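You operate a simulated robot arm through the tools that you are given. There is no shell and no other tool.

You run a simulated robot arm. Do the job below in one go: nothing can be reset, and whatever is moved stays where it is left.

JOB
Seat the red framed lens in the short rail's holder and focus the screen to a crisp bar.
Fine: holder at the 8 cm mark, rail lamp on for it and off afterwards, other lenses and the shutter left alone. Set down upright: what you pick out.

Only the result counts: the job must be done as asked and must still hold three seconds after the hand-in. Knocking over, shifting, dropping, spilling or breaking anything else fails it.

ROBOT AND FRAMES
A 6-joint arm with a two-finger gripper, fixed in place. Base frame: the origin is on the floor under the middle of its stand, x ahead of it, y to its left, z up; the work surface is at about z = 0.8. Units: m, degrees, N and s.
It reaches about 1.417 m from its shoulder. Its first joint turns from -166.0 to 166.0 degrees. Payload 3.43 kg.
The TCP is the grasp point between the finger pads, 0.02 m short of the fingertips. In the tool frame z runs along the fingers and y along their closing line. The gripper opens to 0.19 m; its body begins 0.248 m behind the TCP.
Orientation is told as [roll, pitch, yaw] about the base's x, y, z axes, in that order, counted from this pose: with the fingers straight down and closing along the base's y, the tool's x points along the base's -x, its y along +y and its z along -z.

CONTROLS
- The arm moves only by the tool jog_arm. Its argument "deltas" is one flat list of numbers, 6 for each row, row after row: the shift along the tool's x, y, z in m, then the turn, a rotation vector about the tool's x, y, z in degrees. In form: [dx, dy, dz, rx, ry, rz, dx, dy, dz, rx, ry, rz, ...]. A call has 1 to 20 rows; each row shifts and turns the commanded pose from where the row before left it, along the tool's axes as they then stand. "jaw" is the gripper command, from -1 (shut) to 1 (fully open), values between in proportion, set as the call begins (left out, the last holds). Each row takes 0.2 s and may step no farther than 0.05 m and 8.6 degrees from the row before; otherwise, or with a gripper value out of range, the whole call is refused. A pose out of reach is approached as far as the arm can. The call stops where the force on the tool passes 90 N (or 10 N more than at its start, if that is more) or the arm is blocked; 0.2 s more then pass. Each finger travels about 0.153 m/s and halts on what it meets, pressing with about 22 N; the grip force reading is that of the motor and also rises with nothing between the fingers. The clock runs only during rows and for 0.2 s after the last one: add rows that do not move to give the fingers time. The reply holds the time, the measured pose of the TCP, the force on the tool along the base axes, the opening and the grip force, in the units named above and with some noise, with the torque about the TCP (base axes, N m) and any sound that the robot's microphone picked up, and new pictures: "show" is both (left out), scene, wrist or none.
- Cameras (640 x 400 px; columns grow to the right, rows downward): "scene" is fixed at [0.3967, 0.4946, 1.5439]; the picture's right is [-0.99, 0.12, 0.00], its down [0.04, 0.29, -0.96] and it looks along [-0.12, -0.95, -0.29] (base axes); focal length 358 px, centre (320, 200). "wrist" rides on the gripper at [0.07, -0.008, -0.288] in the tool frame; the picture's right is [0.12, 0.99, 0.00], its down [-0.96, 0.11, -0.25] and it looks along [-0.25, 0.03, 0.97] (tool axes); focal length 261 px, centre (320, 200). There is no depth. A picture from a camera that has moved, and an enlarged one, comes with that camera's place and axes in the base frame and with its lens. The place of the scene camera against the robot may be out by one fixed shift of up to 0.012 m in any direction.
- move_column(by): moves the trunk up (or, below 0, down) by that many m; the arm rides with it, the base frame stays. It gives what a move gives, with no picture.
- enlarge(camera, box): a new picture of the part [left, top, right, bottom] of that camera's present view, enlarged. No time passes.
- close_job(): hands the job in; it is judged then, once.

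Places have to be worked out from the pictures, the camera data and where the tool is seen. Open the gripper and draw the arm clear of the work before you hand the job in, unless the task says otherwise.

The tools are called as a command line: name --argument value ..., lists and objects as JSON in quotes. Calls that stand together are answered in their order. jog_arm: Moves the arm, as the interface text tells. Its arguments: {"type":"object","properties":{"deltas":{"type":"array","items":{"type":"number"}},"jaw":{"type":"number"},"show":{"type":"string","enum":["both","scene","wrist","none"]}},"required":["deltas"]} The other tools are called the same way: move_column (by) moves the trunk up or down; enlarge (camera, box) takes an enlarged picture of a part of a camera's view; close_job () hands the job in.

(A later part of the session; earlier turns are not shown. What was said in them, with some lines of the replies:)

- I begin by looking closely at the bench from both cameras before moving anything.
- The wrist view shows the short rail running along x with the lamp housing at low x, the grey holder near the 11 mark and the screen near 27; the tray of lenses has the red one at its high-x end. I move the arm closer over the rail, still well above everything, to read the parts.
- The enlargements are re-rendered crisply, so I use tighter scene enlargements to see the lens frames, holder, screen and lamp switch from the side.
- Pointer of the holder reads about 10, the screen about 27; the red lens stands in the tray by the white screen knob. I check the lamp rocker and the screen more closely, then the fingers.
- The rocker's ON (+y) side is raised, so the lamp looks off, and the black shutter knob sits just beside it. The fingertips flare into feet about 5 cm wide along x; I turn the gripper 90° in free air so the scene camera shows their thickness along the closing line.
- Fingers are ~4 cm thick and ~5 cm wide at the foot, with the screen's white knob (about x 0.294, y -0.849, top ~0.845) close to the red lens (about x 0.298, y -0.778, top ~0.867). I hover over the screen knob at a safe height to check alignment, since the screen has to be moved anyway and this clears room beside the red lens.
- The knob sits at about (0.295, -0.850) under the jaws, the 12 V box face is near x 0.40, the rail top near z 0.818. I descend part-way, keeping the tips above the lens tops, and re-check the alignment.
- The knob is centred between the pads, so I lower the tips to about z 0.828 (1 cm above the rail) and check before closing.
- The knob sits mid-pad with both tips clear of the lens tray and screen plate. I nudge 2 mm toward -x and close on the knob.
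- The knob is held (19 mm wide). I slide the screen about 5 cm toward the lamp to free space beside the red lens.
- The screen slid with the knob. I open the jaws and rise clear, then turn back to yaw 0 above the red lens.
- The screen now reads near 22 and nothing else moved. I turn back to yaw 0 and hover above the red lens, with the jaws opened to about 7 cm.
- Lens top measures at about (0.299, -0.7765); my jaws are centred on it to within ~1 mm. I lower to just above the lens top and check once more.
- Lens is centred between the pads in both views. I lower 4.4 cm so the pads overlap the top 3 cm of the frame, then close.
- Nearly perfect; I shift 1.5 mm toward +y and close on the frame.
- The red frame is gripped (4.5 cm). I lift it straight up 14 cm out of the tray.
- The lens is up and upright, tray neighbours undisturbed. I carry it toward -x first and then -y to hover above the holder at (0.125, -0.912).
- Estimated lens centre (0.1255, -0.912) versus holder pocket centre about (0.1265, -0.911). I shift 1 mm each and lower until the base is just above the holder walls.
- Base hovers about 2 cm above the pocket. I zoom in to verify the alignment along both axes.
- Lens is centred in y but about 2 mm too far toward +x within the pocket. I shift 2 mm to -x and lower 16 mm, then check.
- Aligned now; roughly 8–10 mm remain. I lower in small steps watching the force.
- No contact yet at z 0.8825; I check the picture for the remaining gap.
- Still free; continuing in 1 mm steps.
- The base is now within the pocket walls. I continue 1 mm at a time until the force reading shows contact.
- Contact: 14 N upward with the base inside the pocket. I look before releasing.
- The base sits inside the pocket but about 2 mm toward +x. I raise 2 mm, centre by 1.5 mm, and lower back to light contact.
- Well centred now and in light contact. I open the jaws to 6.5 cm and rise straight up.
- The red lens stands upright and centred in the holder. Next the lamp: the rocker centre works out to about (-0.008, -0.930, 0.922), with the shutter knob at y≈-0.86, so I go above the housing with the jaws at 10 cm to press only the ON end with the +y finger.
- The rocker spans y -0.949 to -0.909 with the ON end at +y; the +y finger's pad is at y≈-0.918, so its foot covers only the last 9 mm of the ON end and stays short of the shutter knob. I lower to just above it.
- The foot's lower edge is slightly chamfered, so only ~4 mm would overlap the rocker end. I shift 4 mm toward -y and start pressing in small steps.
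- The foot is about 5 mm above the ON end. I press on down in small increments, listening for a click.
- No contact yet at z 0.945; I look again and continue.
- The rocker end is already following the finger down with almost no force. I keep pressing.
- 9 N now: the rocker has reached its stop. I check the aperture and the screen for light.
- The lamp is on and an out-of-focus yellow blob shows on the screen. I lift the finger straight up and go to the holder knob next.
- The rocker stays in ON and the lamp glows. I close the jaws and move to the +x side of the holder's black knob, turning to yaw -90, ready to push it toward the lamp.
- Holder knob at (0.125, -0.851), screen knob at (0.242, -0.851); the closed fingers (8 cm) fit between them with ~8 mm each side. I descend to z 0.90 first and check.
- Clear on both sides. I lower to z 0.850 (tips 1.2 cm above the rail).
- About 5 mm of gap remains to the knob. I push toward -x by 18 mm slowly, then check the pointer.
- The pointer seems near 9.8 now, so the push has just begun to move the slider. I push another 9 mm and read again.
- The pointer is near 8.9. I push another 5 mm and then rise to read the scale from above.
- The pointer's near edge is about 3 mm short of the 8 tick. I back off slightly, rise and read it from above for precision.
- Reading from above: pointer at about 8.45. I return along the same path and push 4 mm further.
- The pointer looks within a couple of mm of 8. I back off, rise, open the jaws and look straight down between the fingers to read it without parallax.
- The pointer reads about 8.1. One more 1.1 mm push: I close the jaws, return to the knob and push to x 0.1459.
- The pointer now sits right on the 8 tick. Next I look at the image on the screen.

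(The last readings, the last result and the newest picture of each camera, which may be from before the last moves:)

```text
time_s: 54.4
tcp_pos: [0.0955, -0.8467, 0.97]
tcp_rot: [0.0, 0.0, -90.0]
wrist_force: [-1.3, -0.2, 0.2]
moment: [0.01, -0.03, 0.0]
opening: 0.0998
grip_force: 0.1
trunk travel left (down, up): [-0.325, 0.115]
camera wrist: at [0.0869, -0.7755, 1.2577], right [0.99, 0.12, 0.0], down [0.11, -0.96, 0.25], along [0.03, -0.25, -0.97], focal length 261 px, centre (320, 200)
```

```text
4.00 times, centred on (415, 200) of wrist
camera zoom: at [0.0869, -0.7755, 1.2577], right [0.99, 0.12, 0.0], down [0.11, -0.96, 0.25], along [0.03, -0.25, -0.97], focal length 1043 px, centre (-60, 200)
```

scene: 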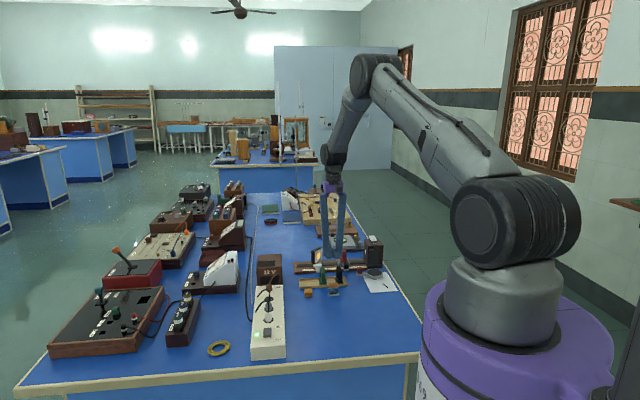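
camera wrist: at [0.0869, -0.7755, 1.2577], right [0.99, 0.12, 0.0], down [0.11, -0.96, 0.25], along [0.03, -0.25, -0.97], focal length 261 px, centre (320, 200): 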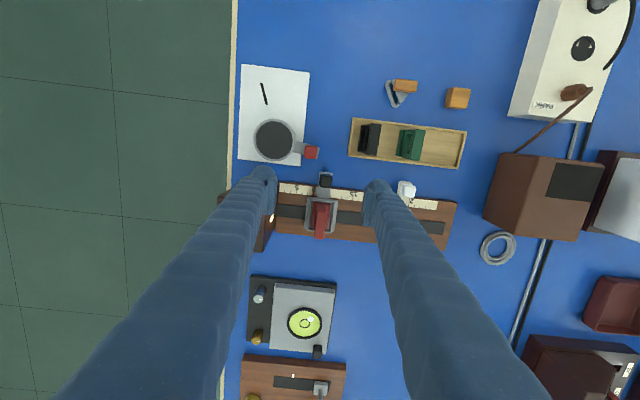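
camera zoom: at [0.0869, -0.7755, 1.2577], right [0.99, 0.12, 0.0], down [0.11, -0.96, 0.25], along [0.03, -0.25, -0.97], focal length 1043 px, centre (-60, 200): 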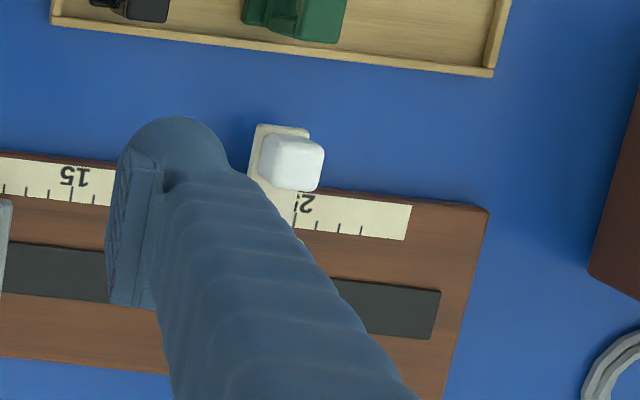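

The screen shows a defocused disc that got smaller when the lens moved back, so the focus is probably nearer the lens. I go to the screen's white knob again with the jaws at 6 cm.

jog_arm --deltas '[0.001, 0.037, 0, 0, 0, 0, 0.001, 0.037, 0, 0, 0, 0, 0.0009, 0.037, 0, 0, 0, 0, 0, 0.0356, 0, 0, 0, 0, 0, 0, 0.03, 0, 0, 0, 0, 0, 0.03, 0, 0, 0, 0, 0, 0, 0, 0, 0]' --jaw -0.37 --show "wrist"

enlarge --camera "wrist" --box '[265, 150, 385, 240]'

enlarge --camera "scene" --box '[300, 225, 350, 275]'

```text
time_s: 56.0
tcp_pos: [0.2409, -0.8437, 0.9093]
tcp_rot: [0.0, 0.0, -90.1]
wrist_force: [-0.7, 0.0, 0.5]
moment: [0.02, -0.03, -0.02]
opening: 0.0598
grip_force: 0.1
trunk travel left (down, up): [-0.325, 0.115]
camera wrist: at [0.2332, -0.7729, 1.1972], right [0.99, 0.12, 0.0], down [0.11, -0.96, 0.25], along [0.03, -0.25, -0.97], focal length 261 px, centre (320, 200)
```

wrist: 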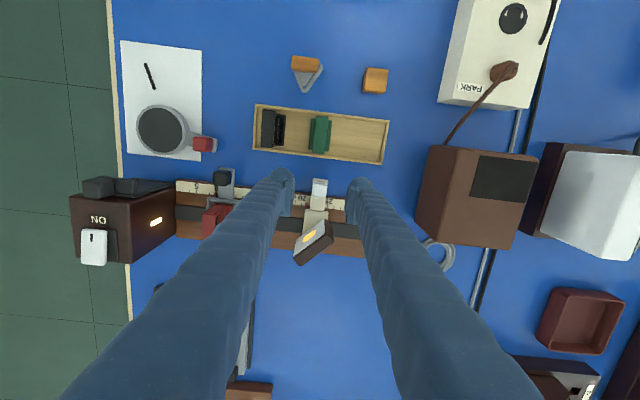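

```text
4.44 times, centred on (325, 195) of wrist
camera zoom: at [0.2332, -0.7729, 1.1972], right [0.99, 0.12, 0.0], down [0.11, -0.96, 0.25], along [0.03, -0.25, -0.97], focal length 1158 px, centre (298, 222)
```

zoom: 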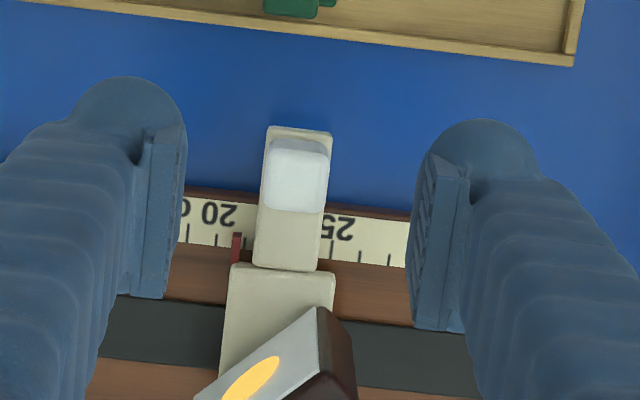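

```text
8.00 times, centred on (325, 250) of scene
camera zoom: at [0.3967, 0.4946, 1.5439], right [-0.99, 0.12, 0.0], down [0.04, 0.29, -0.96], along [-0.12, -0.95, -0.29], focal length 2860 px, centre (280, -200)
```

zoom: 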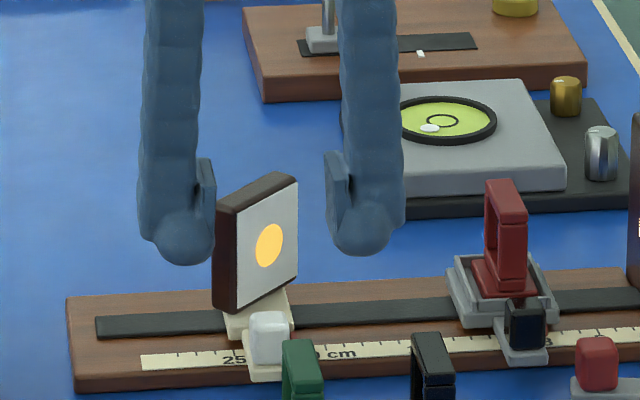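

Knob centred. I descend to z 0.848 and grip it.

jog_arm --deltas '[0, 0, 0.03, 0, 0, 0, 0, 0, 0.02, 0, 0, 0, 0, 0, 0.012, 0, 0, 0, 0, 0, 0, 0, 0, 0]' --show "none"

jog_arm --deltas '[0, 0, 0, 0, 0, 0, 0, 0, 0, 0, 0, 0, 0, 0, 0, 0, 0, 0]' --jaw -1 --show "wrist"

enlarge --camera "wrist" --box '[265, 180, 385, 300]'

enlarge --camera "scene" --box '[300, 225, 350, 275]'

```text
time_s: 57.0
tcp_pos: [0.2412, -0.8438, 0.8464]
tcp_rot: [-0.1, 0.0, -90.0]
wrist_force: [-0.3, 0.1, -0.3]
moment: [0.02, 0.02, -0.05]
opening: 0.0598
grip_force: 0.2
trunk travel left (down, up): [-0.325, 0.115]
```

```text
time_s: 57.8
tcp_pos: [0.2436, -0.8422, 0.8482]
tcp_rot: [0.0, 0.1, -90.0]
wrist_force: [-1.8, 0.7, 0.8]
moment: [-0.03, 0.0, -0.02]
opening: 0.0189
grip_force: 45.2
trunk travel left (down, up): [-0.325, 0.115]
camera wrist: at [0.2339, -0.7728, 1.1354], right [0.99, 0.12, 0.0], down [0.11, -0.96, 0.25], along [0.03, -0.25, -0.97], focal length 261 px, centre (320, 200)
```

wrist: 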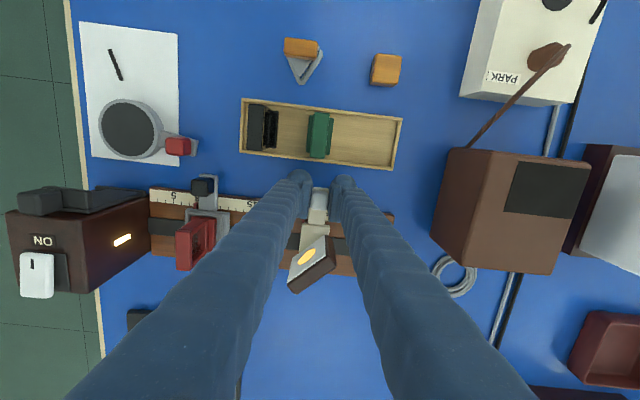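

```text
3.33 times, centred on (325, 240) of wrist
camera zoom: at [0.2339, -0.7728, 1.1354], right [0.99, 0.12, 0.0], down [0.11, -0.96, 0.25], along [0.03, -0.25, -0.97], focal length 869 px, centre (303, 67)
```

zoom: 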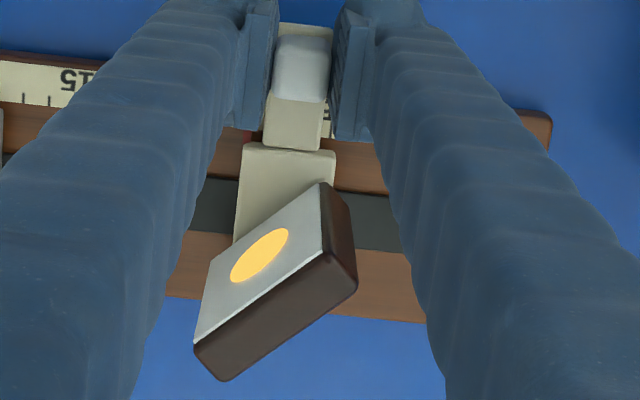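

```text
8.00 times, centred on (325, 250) of scene
camera zoom: at [0.3967, 0.4946, 1.5439], right [-0.99, 0.12, 0.0], down [0.04, 0.29, -0.96], along [-0.12, -0.95, -0.29], focal length 2860 px, centre (280, -200)
```

zoom: 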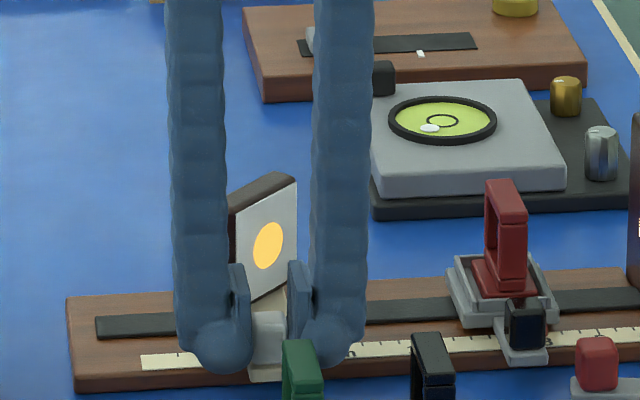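

With the knob held, the disc stays visible in both cameras. I move the screen 1 cm toward the lens and compare.

jog_arm --deltas '[0, -0.005, 0, 0, 0, 0, 0, -0.005, 0, 0, 0, 0]' --show "none"

enlarge --camera "scene" --box '[310, 240, 340, 265]'

enlarge --camera "wrist" --box '[280, 215, 350, 295]'

```text
time_s: 58.4
tcp_pos: [0.2325, -0.843, 0.849]
tcp_rot: [0.0, 0.0, -90.0]
wrist_force: [0.6, 1.9, 0.6]
moment: [0.21, -0.03, 0.02]
opening: 0.019
grip_force: 44.8
trunk travel left (down, up): [-0.325, 0.115]
```

```text
16.00 times, centred on (325, 252) of scene
camera zoom: at [0.3967, 0.4946, 1.5439], right [-0.99, 0.12, 0.0], down [0.04, 0.29, -0.96], along [-0.12, -0.95, -0.29], focal length 5720 px, centre (240, -640)
```

zoom: 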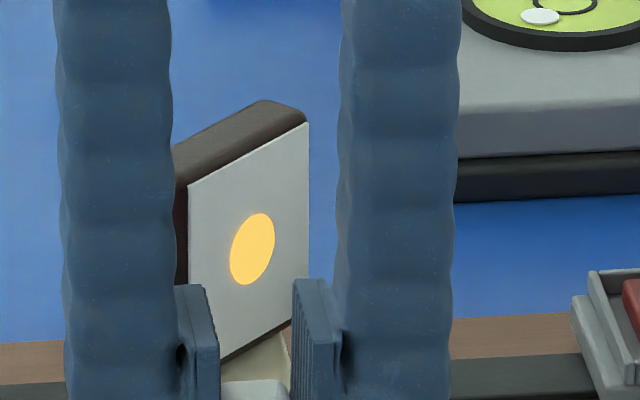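

```text
5.00 times, centred on (315, 255) of wrist
camera zoom: at [0.2241, -0.7731, 1.1355], right [0.99, 0.12, 0.0], down [0.12, -0.96, 0.25], along [0.03, -0.24, -0.97], focal length 1303 px, centre (345, -75)
```

zoom: 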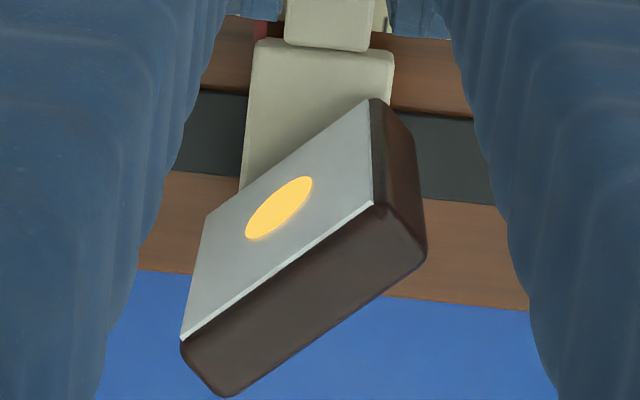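

The disc shrank from 86 to 73 px over 1 cm. I move another 2 cm in and compare.

jog_arm --deltas '[0, -0.005, 0, 0, 0, 0, 0, -0.005, 0, 0, 0, 0, 0, -0.005, 0, 0, 0, 0, 0, -0.005, 0, 0, 0, 0]' --show "none"

enlarge --camera "scene" --box '[315, 240, 345, 265]'

enlarge --camera "wrist" --box '[280, 215, 350, 295]'

```text
time_s: 59.4
tcp_pos: [0.2126, -0.8437, 0.8489]
tcp_rot: [0.0, 0.0, -90.0]
wrist_force: [-0.5, 5.5, 0.8]
moment: [-0.14, -0.05, 0.03]
opening: 0.0189
grip_force: 45.4
trunk travel left (down, up): [-0.325, 0.115]
```

```text
16.00 times, centred on (330, 252) of scene
camera zoom: at [0.3967, 0.4946, 1.5439], right [-0.99, 0.12, 0.0], down [0.04, 0.29, -0.96], along [-0.12, -0.95, -0.29], focal length 5720 px, centre (160, -640)
```

zoom: 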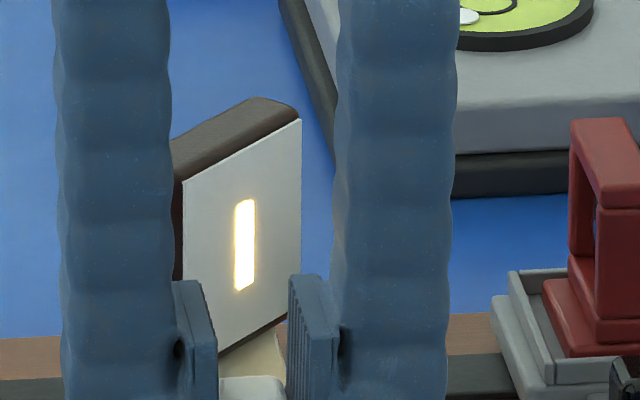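

```text
5.00 times, centred on (315, 255) of wrist
camera zoom: at [0.2038, -0.7729, 1.1354], right [0.99, 0.12, 0.0], down [0.12, -0.96, 0.25], along [0.03, -0.25, -0.97], focal length 1303 px, centre (345, -75)
```

zoom: 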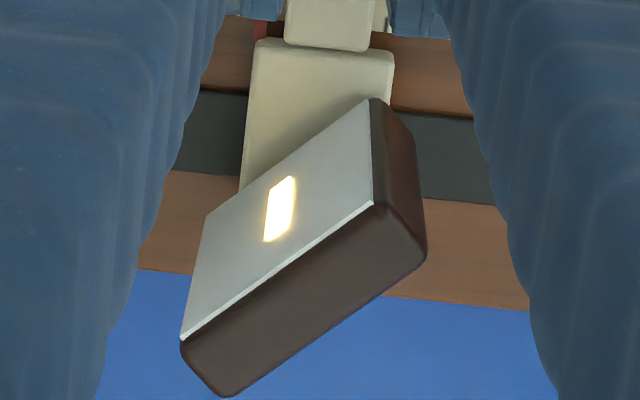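

It is now a bar at about mark 18.7. I scan in small steps to find where it is narrowest and sharpest.

jog_arm --deltas '[0, -0.003, 0, 0, 0, 0]' --show "none"

enlarge --camera "scene" --box '[321, 246, 337, 262]'

jog_arm --deltas '[0, -0.003, 0, 0, 0, 0]' --show "none"

enlarge --camera "scene" --box '[321, 246, 337, 262]'

jog_arm --deltas '[0, -0.003, 0, 0, 0, 0]' --show "none"

enlarge --camera "scene" --box '[321, 246, 337, 262]'

```text
time_s: 59.8
tcp_pos: [0.2093, -0.8424, 0.848]
tcp_rot: [0.0, 0.0, -90.0]
wrist_force: [-0.7, 6.7, 0.7]
moment: [-0.07, -0.14, -0.01]
opening: 0.019
grip_force: 45.1
trunk travel left (down, up): [-0.325, 0.115]
```

```text
16.00 times, centred on (329, 254) of scene
camera zoom: at [0.3967, 0.4946, 1.5439], right [-0.99, 0.12, 0.0], down [0.04, 0.29, -0.96], along [-0.12, -0.95, -0.29], focal length 5720 px, centre (176, -664)
```

zoom: 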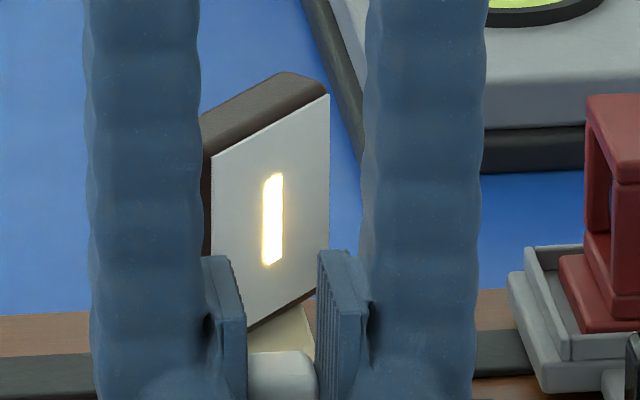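

```text
time_s: 60.2
tcp_pos: [0.2063, -0.8429, 0.8479]
tcp_rot: [0.0, 0.0, -90.1]
wrist_force: [-0.5, 5.8, 1.8]
moment: [0.22, -0.05, 0.01]
opening: 0.0188
grip_force: 44.7
trunk travel left (down, up): [-0.325, 0.115]
```

```text
16.00 times, centred on (329, 254) of scene
camera zoom: at [0.3967, 0.4946, 1.5439], right [-0.99, 0.12, 0.0], down [0.04, 0.29, -0.96], along [-0.12, -0.95, -0.29], focal length 5720 px, centre (176, -664)
```

zoom: 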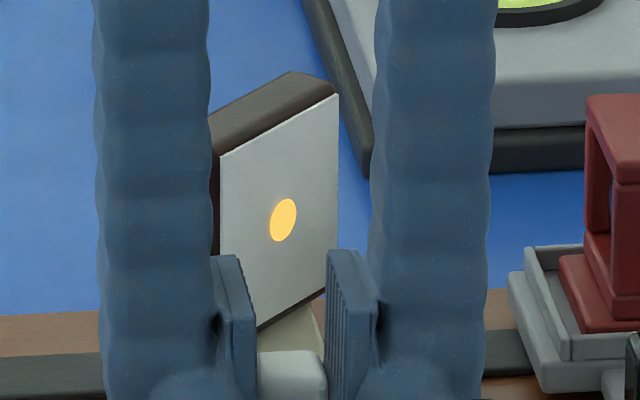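

```text
time_s: 60.6
tcp_pos: [0.2036, -0.8434, 0.8488]
tcp_rot: [0.1, 0.0, -90.0]
wrist_force: [-0.3, 6.7, -0.5]
moment: [-0.11, -0.1, 0.0]
opening: 0.019
grip_force: 44.4
trunk travel left (down, up): [-0.325, 0.115]
```

```text
16.00 times, centred on (329, 254) of scene
camera zoom: at [0.3967, 0.4946, 1.5439], right [-0.99, 0.12, 0.0], down [0.04, 0.29, -0.96], along [-0.12, -0.95, -0.29], focal length 5720 px, centre (176, -664)
```

zoom: 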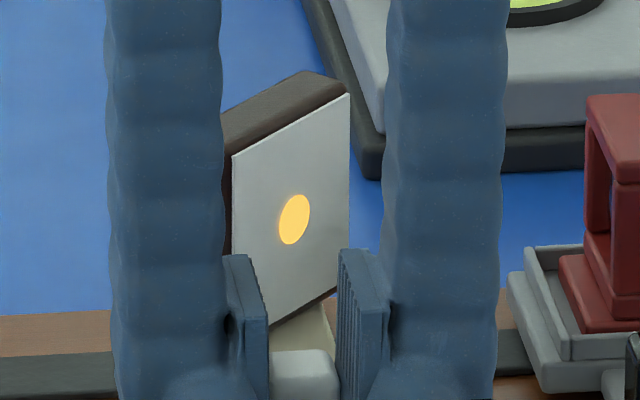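

The bar turns back into a small disc at x≈0.2065, so the sharp window lies above that. I find the other edge of the window by stepping back toward +x.

jog_arm --deltas '[0, 0.004, 0, 0, 0, 0, 0, 0.004, 0, 0, 0, 0, 0, 0.004, 0, 0, 0, 0]' --show "none"

enlarge --camera "scene" --box '[321, 246, 337, 262]'

jog_arm --deltas '[0, 0.002, 0, 0, 0, 0]' --show "none"

enlarge --camera "scene" --box '[321, 246, 337, 262]'

jog_arm --deltas '[0, 0.002, 0, 0, 0, 0]' --show "none"

enlarge --camera "scene" --box '[321, 246, 337, 262]'

```text
time_s: 61.4
tcp_pos: [0.2165, -0.844, 0.8487]
tcp_rot: [-0.1, -0.1, -90.1]
wrist_force: [0.2, 5.3, -5.3]
moment: [-0.11, 0.1, 0.01]
opening: 0.0191
grip_force: 44.8
trunk travel left (down, up): [-0.325, 0.115]
```

```text
16.00 times, centred on (329, 254) of scene
camera zoom: at [0.3967, 0.4946, 1.5439], right [-0.99, 0.12, 0.0], down [0.04, 0.29, -0.96], along [-0.12, -0.95, -0.29], focal length 5720 px, centre (176, -664)
```

zoom: 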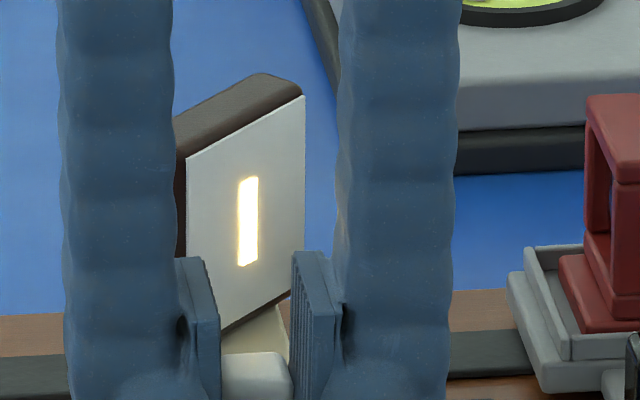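

```text
time_s: 61.8
tcp_pos: [0.2174, -0.8428, 0.8478]
tcp_rot: [0.0, 0.0, -90.1]
wrist_force: [-0.2, 5.2, -5.9]
moment: [0.15, 0.08, 0.01]
opening: 0.0187
grip_force: 45.2
trunk travel left (down, up): [-0.325, 0.115]
```

```text
16.00 times, centred on (329, 254) of scene
camera zoom: at [0.3967, 0.4946, 1.5439], right [-0.99, 0.12, 0.0], down [0.04, 0.29, -0.96], along [-0.12, -0.95, -0.29], focal length 5720 px, centre (176, -664)
```

zoom: 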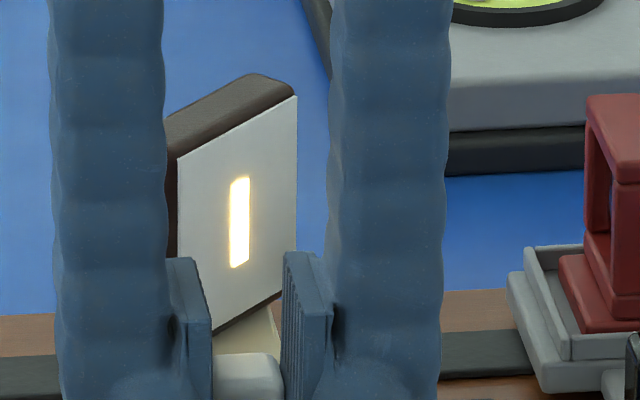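

```text
time_s: 62.2
tcp_pos: [0.2193, -0.8429, 0.8482]
tcp_rot: [0.0, 0.0, -90.1]
wrist_force: [-0.8, 7.7, -2.4]
moment: [0.33, 0.1, 0.01]
opening: 0.0187
grip_force: 45.0
trunk travel left (down, up): [-0.325, 0.115]
```

```text
16.00 times, centred on (329, 254) of scene
camera zoom: at [0.3967, 0.4946, 1.5439], right [-0.99, 0.12, 0.0], down [0.04, 0.29, -0.96], along [-0.12, -0.95, -0.29], focal length 5720 px, centre (176, -664)
```

zoom: 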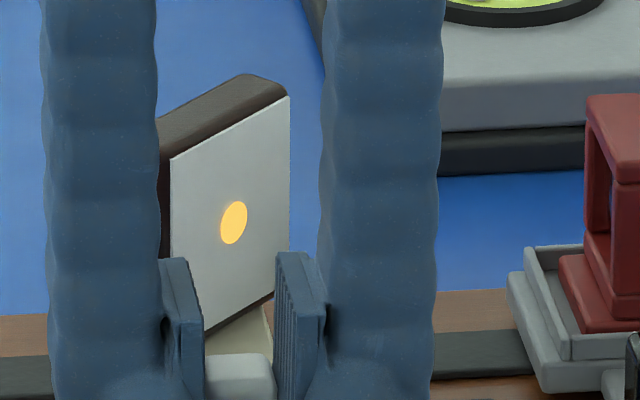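

The bar is sharp from about x 0.209 to 0.218, with equal small discs at 0.2065 and 0.2195. I set the screen to the middle, x≈0.2130.

jog_arm --deltas '[0, -0.003, 0, 0, 0, 0, 0, -0.0035, 0, 0, 0, 0, 0, 0, 0, 0, 0, 0]' --show "none"

enlarge --camera "scene" --box '[321, 246, 337, 262]'

```text
time_s: 63.0
tcp_pos: [0.213, -0.8429, 0.8493]
tcp_rot: [-0.1, 0.0, -89.9]
wrist_force: [0.7, 6.2, -2.4]
moment: [-0.02, 0.02, 0.03]
opening: 0.0189
grip_force: 45.1
trunk travel left (down, up): [-0.325, 0.115]
```

```text
16.00 times, centred on (329, 254) of scene
camera zoom: at [0.3967, 0.4946, 1.5439], right [-0.99, 0.12, 0.0], down [0.04, 0.29, -0.96], along [-0.12, -0.95, -0.29], focal length 5720 px, centre (176, -664)
```

zoom: 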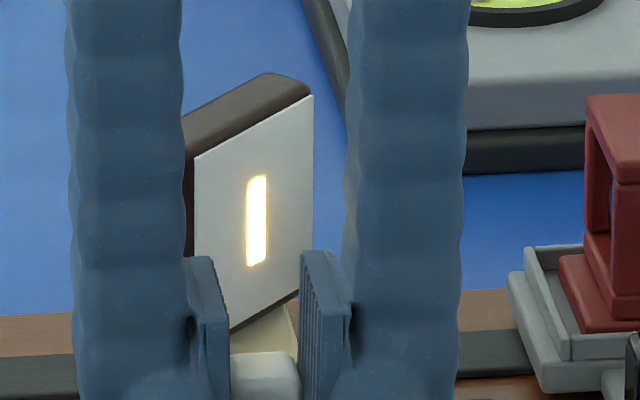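

A crisp bar with the plate at the midpoint. I open the jaws and rise clear, then verify the bar again.

jog_arm --deltas '[0, 0, 0, 0, 0, 0, 0, 0, 0, 0, 0, 0, 0, 0, -0.02, 0, 0, 0, 0, 0, -0.03, 0, 0, 0, 0, 0, -0.04, 0, 0, 0, 0, 0, -0.05, 0, 0, 0, 0, 0, -0.04, 0, 0, 0, 0, 0, 0, 0, 0, 0]' --jaw -0.37 --show "both"

enlarge --camera "scene" --box '[321, 246, 337, 262]'

enlarge --camera "wrist" --box '[170, 150, 370, 270]'

```text
time_s: 64.8
tcp_pos: [0.2157, -0.8413, 1.0301]
tcp_rot: [0.1, 0.0, -90.0]
wrist_force: [0.0, 0.4, -0.2]
moment: [0.04, 0.0, 0.01]
opening: 0.0595
grip_force: 0.0
trunk travel left (down, up): [-0.325, 0.115]
camera wrist: at [0.208, -0.7723, 1.3172], right [0.99, 0.12, 0.0], down [0.11, -0.96, 0.25], along [0.03, -0.25, -0.97], focal length 261 px, centre (320, 200)
```

scene: 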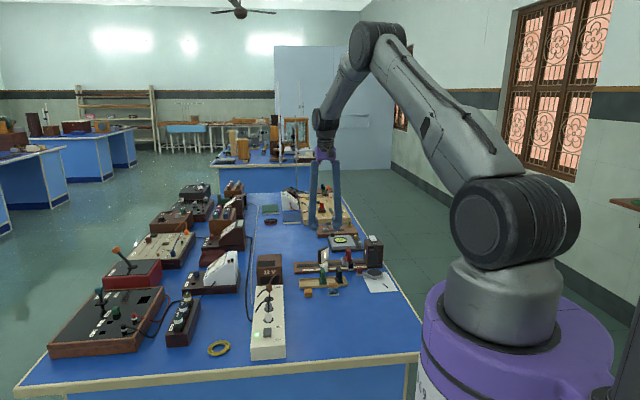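
wrist: 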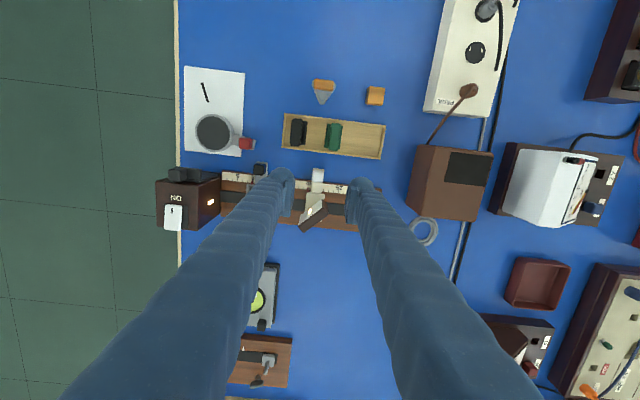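

```text
16.00 times, centred on (329, 254) of scene
camera zoom: at [0.3967, 0.4946, 1.5439], right [-0.99, 0.12, 0.0], down [0.04, 0.29, -0.96], along [-0.12, -0.95, -0.29], focal length 5720 px, centre (176, -664)
```

zoom: 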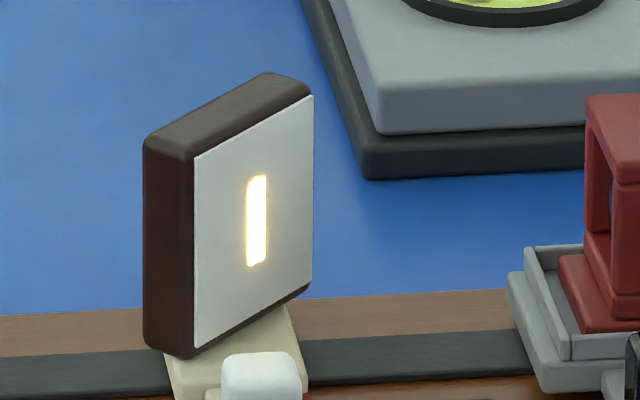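

```text
3.20 times, centred on (270, 210) of wrist
camera zoom: at [0.208, -0.7723, 1.3172], right [0.99, 0.12, 0.0], down [0.11, -0.96, 0.25], along [0.03, -0.25, -0.97], focal length 834 px, centre (480, 168)
```

zoom: 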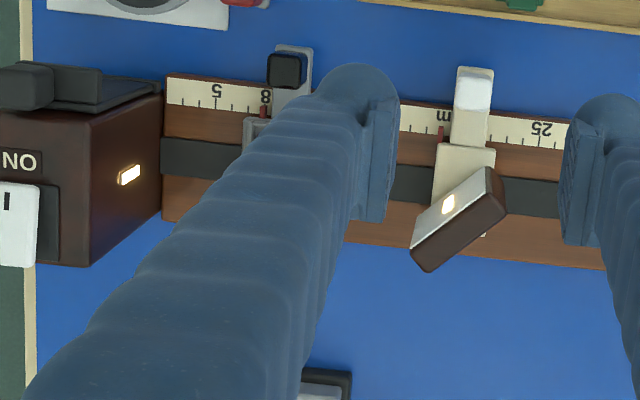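

The bar stays crisp after release. Now the lamp goes off: I turn back to yaw 0 and hover so that only the -y finger sits over the rocker's raised OFF (-y) end, with the jaws at 14 cm so the shutter knob lies free between the fingers.

jog_arm --deltas '[0, 0, 0, 0, 0, -8.5, 0, 0, 0, 0, 0, -8.5, 0, 0, 0, 0, 0, -8.5, 0, 0, 0, 0, 0, -8.5, 0, 0, 0, 0, 0, -8.5, 0, 0, 0, 0, 0, -8.5, 0, 0, 0, 0, 0, -8.5, 0, 0, 0, 0, 0, -8.5, 0, 0, 0, 0, 0, -8.5, 0, 0, 0, 0, 0, -8.5, 0, 0, 0, 0, 0, -5, 0.0444, -0.0044, 0, 0, 0, 0, 0.0444, -0.0044, 0, 0, 0, 0, 0.0444, -0.0044, 0, 0, 0, 0, 0.0444, -0.0044, 0, 0, 0, 0, 0.0444, -0.0045, 0, 0, 0, 0, 0, 0, 0, 0, 0, 0]' --jaw 0.4737 --show "both"

enlarge --camera "wrist" --box '[200, 130, 440, 260]'

enlarge --camera "scene" --box '[345, 190, 395, 260]'

```text
time_s: 68.4
tcp_pos: [-0.0105, -0.8668, 1.0309]
tcp_rot: [0.0, 0.1, -0.1]
wrist_force: [0.0, 0.5, 0.5]
moment: [0.04, 0.03, 0.03]
opening: 0.1401
grip_force: 0.1
trunk travel left (down, up): [-0.325, 0.115]
camera wrist: at [-0.0802, -0.8748, 1.317], right [-0.12, 0.99, 0.0], down [0.96, 0.12, 0.25], along [0.25, 0.03, -0.97], focal length 261 px, centre (320, 200)
```

scene: 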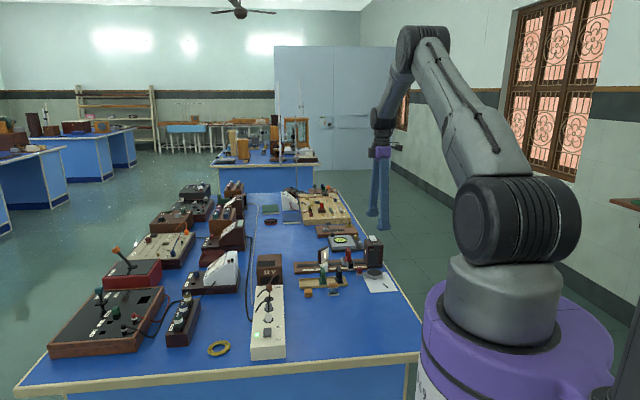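
wrist: 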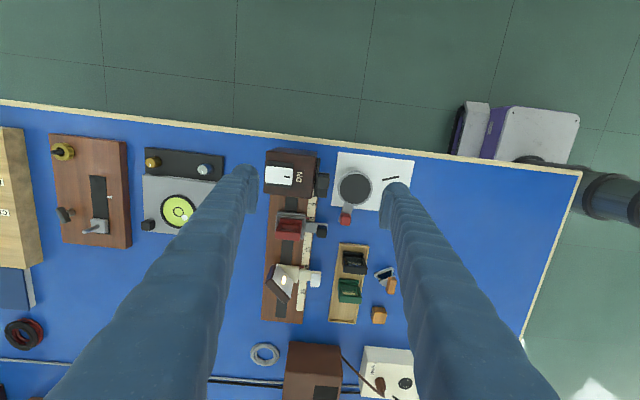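

```text
2.67 times, centred on (320, 195) of wrist
camera zoom: at [-0.0802, -0.8748, 1.317], right [-0.12, 0.99, 0.0], down [0.96, 0.12, 0.25], along [0.25, 0.03, -0.97], focal length 695 px, centre (320, 213)
```

zoom: 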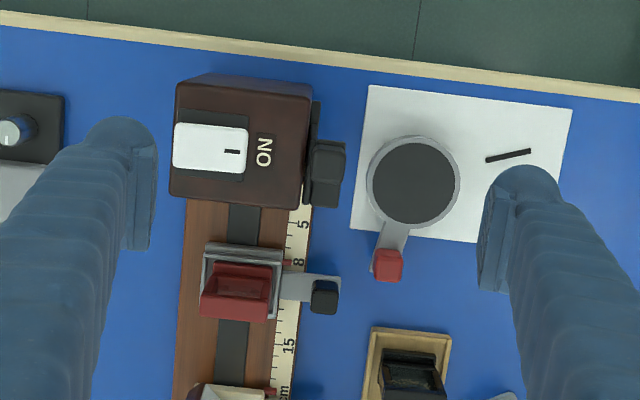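

```text
5.71 times, centred on (370, 225) of scene
camera zoom: at [0.3967, 0.4946, 1.5439], right [-0.99, 0.12, 0.0], down [0.04, 0.29, -0.96], along [-0.12, -0.95, -0.29], focal length 2043 px, centre (34, 57)
```

zoom: 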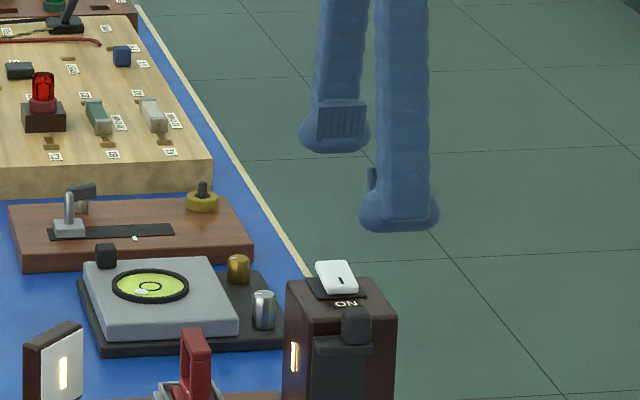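

The OFF end is at y≈-0.948 and the -y finger's lower edge at ≈-0.939, giving ~9 mm overlap. I lower to just above it.

jog_arm --deltas '[0, 0, 0.03, 0, 0, 0, 0, 0, 0.03, 0, 0, 0, 0, 0, 0.013, 0, 0, 0, 0, 0, 0, 0, 0, 0]' --show "none"

enlarge --camera "wrist" --box '[220, 130, 340, 230]'

enlarge --camera "scene" --box '[353, 215, 393, 255]'

```text
time_s: 69.4
tcp_pos: [-0.0087, -0.8658, 0.9561]
tcp_rot: [0.0, 0.0, 0.0]
wrist_force: [0.5, -0.2, 0.0]
moment: [0.01, 0.02, 0.0]
opening: 0.1398
grip_force: 0.0
trunk travel left (down, up): [-0.325, 0.115]
```

```text
4.00 times, centred on (280, 180) of wrist
camera zoom: at [-0.0791, -0.8748, 1.2431], right [-0.12, 0.99, 0.0], down [0.96, 0.11, 0.25], along [0.25, 0.03, -0.97], focal length 1043 px, centre (480, 280)
```

zoom: 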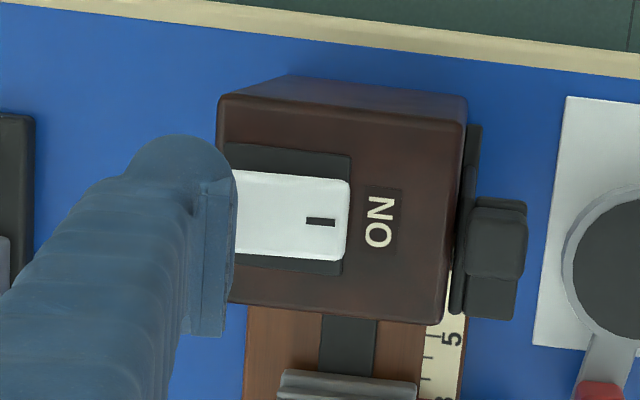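

```text
10.00 times, centred on (373, 235) of scene
camera zoom: at [0.3967, 0.4946, 1.5439], right [-0.99, 0.12, 0.0], down [0.04, 0.29, -0.96], along [-0.12, -0.95, -0.29], focal length 3575 px, centre (-210, -150)
```

zoom: 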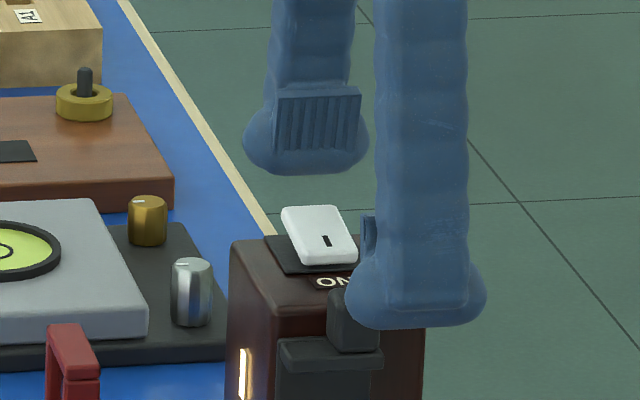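

Alignment is good. I press the OFF end down in small steps.

jog_arm --deltas '[0, 0, 0.004, 0, 0, 0, 0, 0, 0.003, 0, 0, 0, 0, 0, 0.003, 0, 0, 0]' --show "none"

jog_arm --deltas '[0, 0, 0.002, 0, 0, 0, 0, 0, 0.002, 0, 0, 0]' --show "none"

enlarge --camera "scene" --box '[353, 220, 383, 250]'

enlarge --camera "wrist" --box '[220, 130, 340, 230]'

```text
time_s: 70.2
tcp_pos: [-0.0091, -0.8655, 0.946]
tcp_rot: [0.1, 0.1, -0.1]
wrist_force: [0.4, -0.1, 0.9]
moment: [-0.01, 0.02, 0.0]
opening: 0.14
grip_force: 0.0
trunk travel left (down, up): [-0.325, 0.115]
```

```text
time_s: 70.8
tcp_pos: [-0.0091, -0.8647, 0.9404]
tcp_rot: [-0.1, 0.0, 0.0]
wrist_force: [-0.2, -0.1, 0.6]
moment: [0.03, 0.01, 0.0]
opening: 0.1398
grip_force: 0.1
trunk travel left (down, up): [-0.325, 0.115]
```

```text
13.33 times, centred on (368, 235) of scene
camera zoom: at [0.3967, 0.4946, 1.5439], right [-0.99, 0.12, 0.0], down [0.04, 0.29, -0.96], along [-0.12, -0.95, -0.29], focal length 4767 px, centre (-320, -267)
```

zoom: 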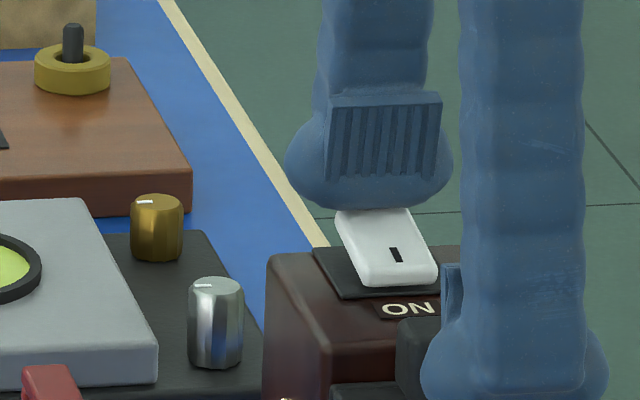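

```text
4.00 times, centred on (280, 180) of wrist
camera zoom: at [-0.0797, -0.874, 1.2283], right [-0.12, 0.99, 0.0], down [0.96, 0.11, 0.25], along [0.25, 0.03, -0.97], focal length 1043 px, centre (480, 280)
```

zoom: 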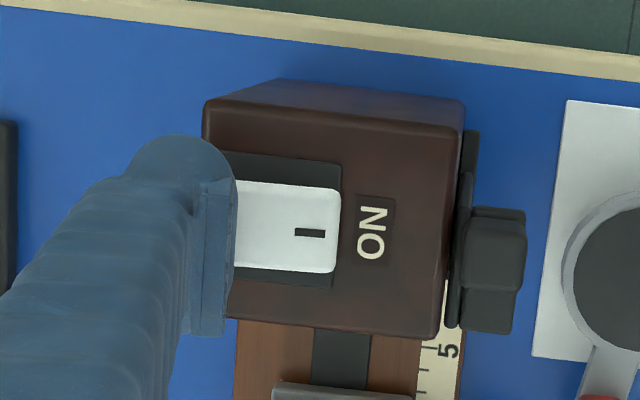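

Contact is near; I press further in 2 mm steps.

jog_arm --deltas '[0, 0, 0.002, 0, 0, 0]' --show "none"

jog_arm --deltas '[0, 0, 0.002, 0, 0, 0]' --show "none"

enlarge --camera "scene" --box '[353, 220, 383, 250]'

enlarge --camera "scene" --box '[315, 240, 375, 275]'

```text
time_s: 71.2
tcp_pos: [-0.009, -0.8656, 0.94]
tcp_rot: [-0.1, 0.1, 0.0]
wrist_force: [-0.3, -0.1, 0.9]
moment: [-0.07, -0.03, -0.02]
opening: 0.1402
grip_force: 0.6
trunk travel left (down, up): [-0.325, 0.115]
```

```text
time_s: 71.6
tcp_pos: [-0.0087, -0.8656, 0.9368]
tcp_rot: [0.0, 0.0, 0.0]
wrist_force: [0.2, -0.3, 0.5]
moment: [0.02, -0.02, -0.02]
opening: 0.1399
grip_force: 0.0
trunk travel left (down, up): [-0.325, 0.115]
```

```text
13.33 times, centred on (368, 235) of scene
camera zoom: at [0.3967, 0.4946, 1.5439], right [-0.99, 0.12, 0.0], down [0.04, 0.29, -0.96], along [-0.12, -0.95, -0.29], focal length 4767 px, centre (-320, -267)
```

zoom: 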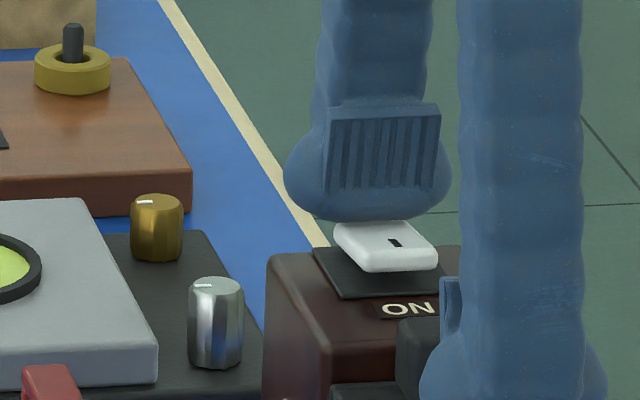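

```text
10.67 times, centred on (345, 258) of scene
camera zoom: at [0.3967, 0.4946, 1.5439], right [-0.99, 0.12, 0.0], down [0.04, 0.29, -0.96], along [-0.12, -0.95, -0.29], focal length 3813 px, centre (53, -413)
```

zoom: 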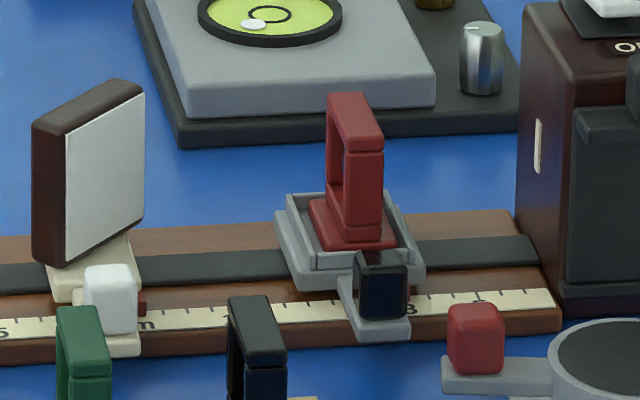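

The lamp is off. I press 2 mm more to be sure the rocker reached its stop, then lift.

jog_arm --deltas '[0, 0, 0.002, 0, 0, 0]' --show "none"

jog_arm --deltas '[0, 0, -0.01, 0, 0, 0, 0, 0, -0.03, 0, 0, 0, 0, 0, -0.04, 0, 0, 0, 0, 0, -0.04, 0, 0, 0, 0, 0, 0, 0, 0, 0]' --show "both"

enlarge --camera "scene" --box '[300, 225, 400, 295]'

enlarge --camera "wrist" --box '[230, 130, 430, 330]'

```text
time_s: 72.0
tcp_pos: [-0.009, -0.8649, 0.9355]
tcp_rot: [-0.1, -0.1, 0.0]
wrist_force: [-0.9, 1.8, 7.2]
moment: [-0.53, 0.02, -0.08]
opening: 0.1397
grip_force: 0.1
trunk travel left (down, up): [-0.325, 0.115]
```

```text
time_s: 73.2
tcp_pos: [-0.0092, -0.8658, 1.0551]
tcp_rot: [0.0, 0.0, 0.0]
wrist_force: [0.1, 0.1, -0.3]
moment: [-0.03, -0.01, 0.01]
opening: 0.1399
grip_force: 0.1
trunk travel left (down, up): [-0.325, 0.115]
camera wrist: at [-0.0792, -0.8736, 1.3427], right [-0.12, 0.99, 0.0], down [0.96, 0.11, 0.25], along [0.25, 0.03, -0.97], focal length 261 px, centre (320, 200)
```

scene: 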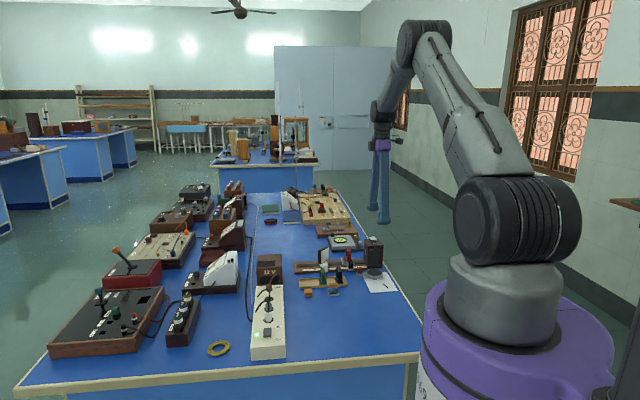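
wrist: 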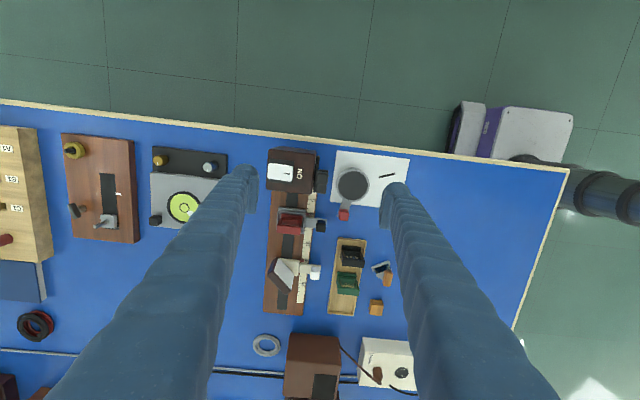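

```text
5.71 times, centred on (350, 260) of scene
camera zoom: at [0.3967, 0.4946, 1.5439], right [-0.99, 0.12, 0.0], down [0.04, 0.29, -0.96], along [-0.12, -0.95, -0.29], focal length 2043 px, centre (149, -143)
```

zoom: 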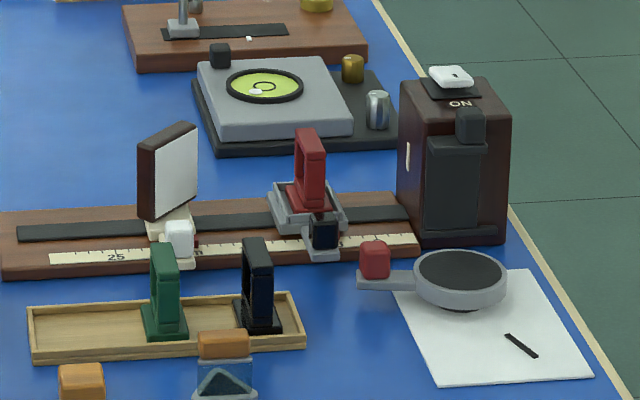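

```text
2.00 times, centred on (330, 230) of wrist
camera zoom: at [-0.0792, -0.8736, 1.3427], right [-0.12, 0.99, 0.0], down [0.96, 0.11, 0.25], along [0.25, 0.03, -0.97], focal length 521 px, centre (300, 140)
```

zoom: 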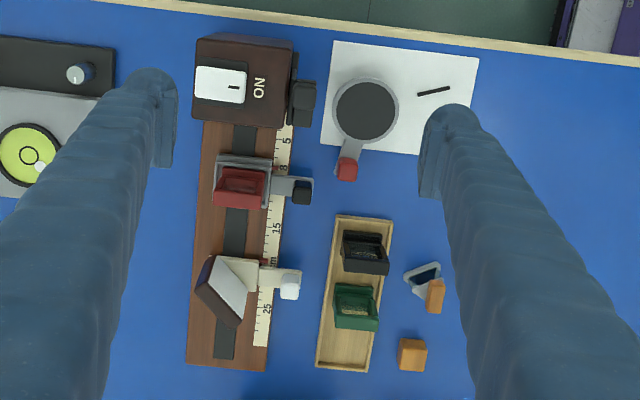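

Lamp off, rocker back to OFF, shutter, magnifier and other lenses untouched. I open the gripper, rise and take a last look from above at the pointer, lens and screen.

jog_arm --deltas '[0, 0, -0.045, 0, 0, 0, -0.03, 0, -0.03, 0, 0, 0, -0.03, 0, -0.03, 0, 0, 0, -0.04, 0, 0, 0, 0, 0, -0.03, 0, 0, 0, 0, 0, 0, 0, 0, 0, 0, 0]' --jaw 1 --show "both"

enlarge --camera "wrist" --box '[270, 120, 350, 180]'

enlarge --camera "wrist" --box '[250, 80, 410, 240]'

enlarge --camera "scene" --box '[338, 245, 368, 270]'

```text
time_s: 74.6
tcp_pos: [0.1217, -0.8655, 1.1605]
tcp_rot: [0.0, 0.0, -0.2]
wrist_force: [0.7, 0.9, 0.5]
moment: [-0.05, -0.04, -0.01]
opening: 0.1902
grip_force: 0.0
trunk travel left (down, up): [-0.325, 0.115]
camera wrist: at [0.0516, -0.8748, 1.4479], right [-0.12, 0.99, 0.0], down [0.96, 0.11, 0.25], along [0.25, 0.03, -0.97], focal length 261 px, centre (320, 200)
```

scene: 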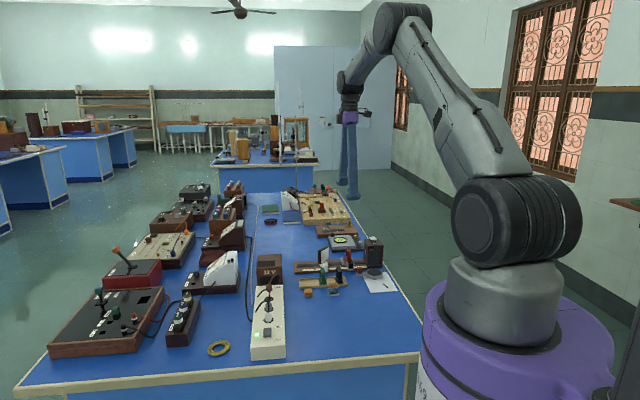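
wrist: 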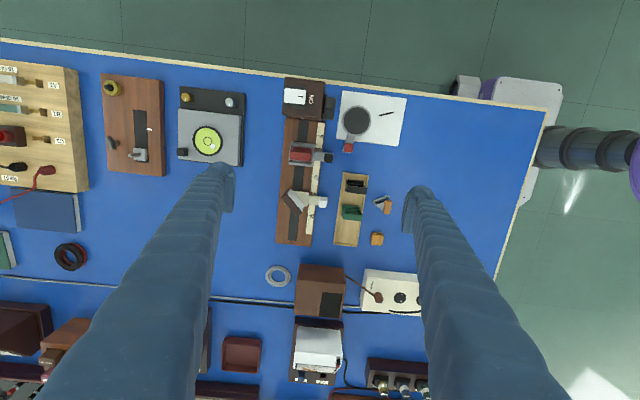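

```text
6.67 times, centred on (310, 150) of wrist
camera zoom: at [0.0516, -0.8748, 1.4479], right [-0.12, 0.99, 0.0], down [0.96, 0.11, 0.25], along [0.25, 0.03, -0.97], focal length 1738 px, centre (387, 533)
```

zoom: 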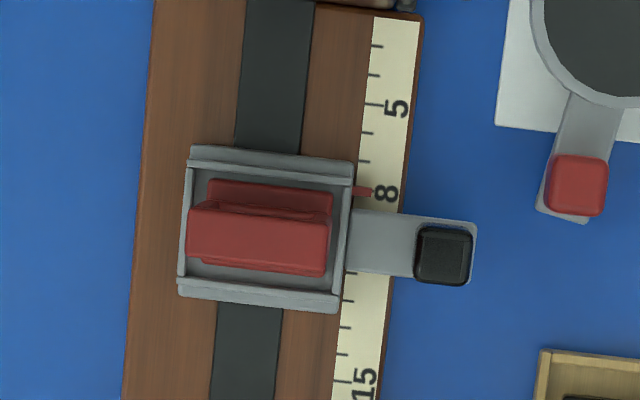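

```text
2.50 times, centred on (330, 160) of wrist
camera zoom: at [0.0516, -0.8748, 1.4479], right [-0.12, 0.99, 0.0], down [0.96, 0.11, 0.25], along [0.25, 0.03, -0.97], focal length 652 px, centre (295, 300)
```

zoom: 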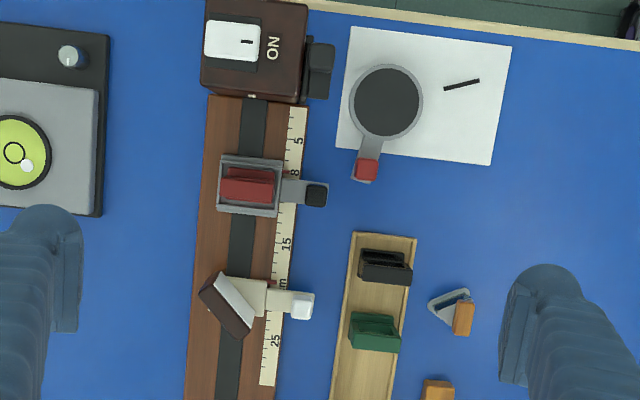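

```text
16.00 times, centred on (353, 258) of scene
camera zoom: at [0.3967, 0.4946, 1.5439], right [-0.99, 0.12, 0.0], down [0.04, 0.29, -0.96], along [-0.12, -0.95, -0.29], focal length 5720 px, centre (-208, -720)
```

zoom: 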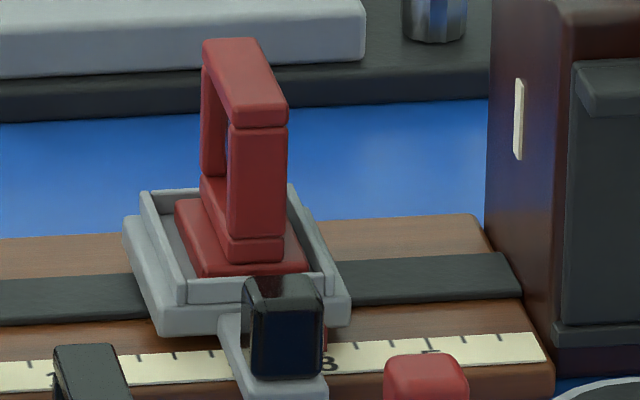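

Everything holds: lens upright, pointer on 8, screen at the focus, lamp off. I draw the open gripper back to about its starting pose and then hand in.

jog_arm --deltas '[0.018, 0.022, -0.02, 0, 0, 0, 0.018, 0.022, -0.02, 0, 0, 0, 0.018, 0.022, -0.02, 0, 0, 0, 0.018, 0.022, -0.02, 0, 0, 0, 0.018, 0.022, -0.02, 0, 0, 0, 0, 0, 0, 0, 0, 0]' --jaw 1 --show "scene"

enlarge --camera "scene" --box '[290, 225, 400, 300]'

```text
time_s: 76.0
tcp_pos: [0.0323, -0.7556, 1.2604]
tcp_rot: [0.0, 0.0, 0.0]
wrist_force: [-0.2, 0.6, 0.3]
moment: [-0.08, -0.01, 0.0]
opening: 0.1904
grip_force: 0.1
trunk travel left (down, up): [-0.325, 0.115]
```

scene: 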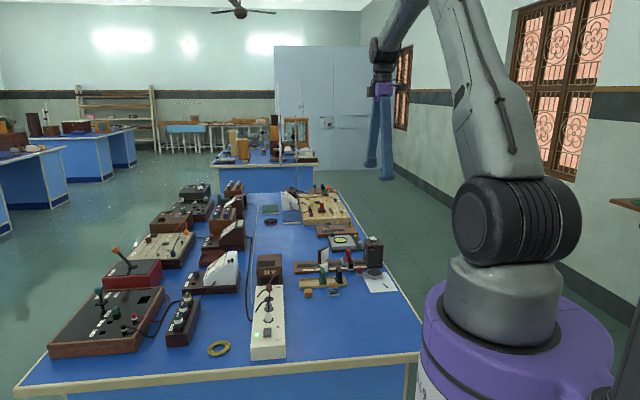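

```text
5.33 times, centred on (345, 262) of scene
camera zoom: at [0.3967, 0.4946, 1.5439], right [-0.99, 0.12, 0.0], down [0.04, 0.29, -0.96], along [-0.12, -0.95, -0.29], focal length 1907 px, centre (187, -133)
```

zoom: 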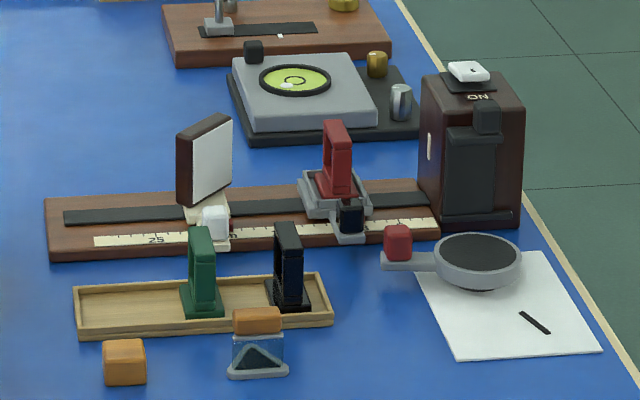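

The arm is clear with the gripper open, and the bench is as required, so I hand the job in.

close_job

```text
The job is handed in.
```

The job is done and handed in. The red lens stands upright in the short rail's holder, and the holder's pointer is on the 8 cm mark.

- **Focus:** With the lamp on, the screen showed a sharp bar over about 1 cm of travel. I left the screen in the middle of that range, near the 18.7 cm mark, and the bar stayed sharp after I let go of it.
- **Lamp:** I switched it on for focusing and off afterwards. The final pictures show the slit dark and the rocker back at off.
- **Everything else:** The green and black lenses, the shutter and the rest of the bench look undisturbed. The arm is back near its starting position with the gripper open.

The hand-in only confirmed that the job was received; it gave no pass or fail result.
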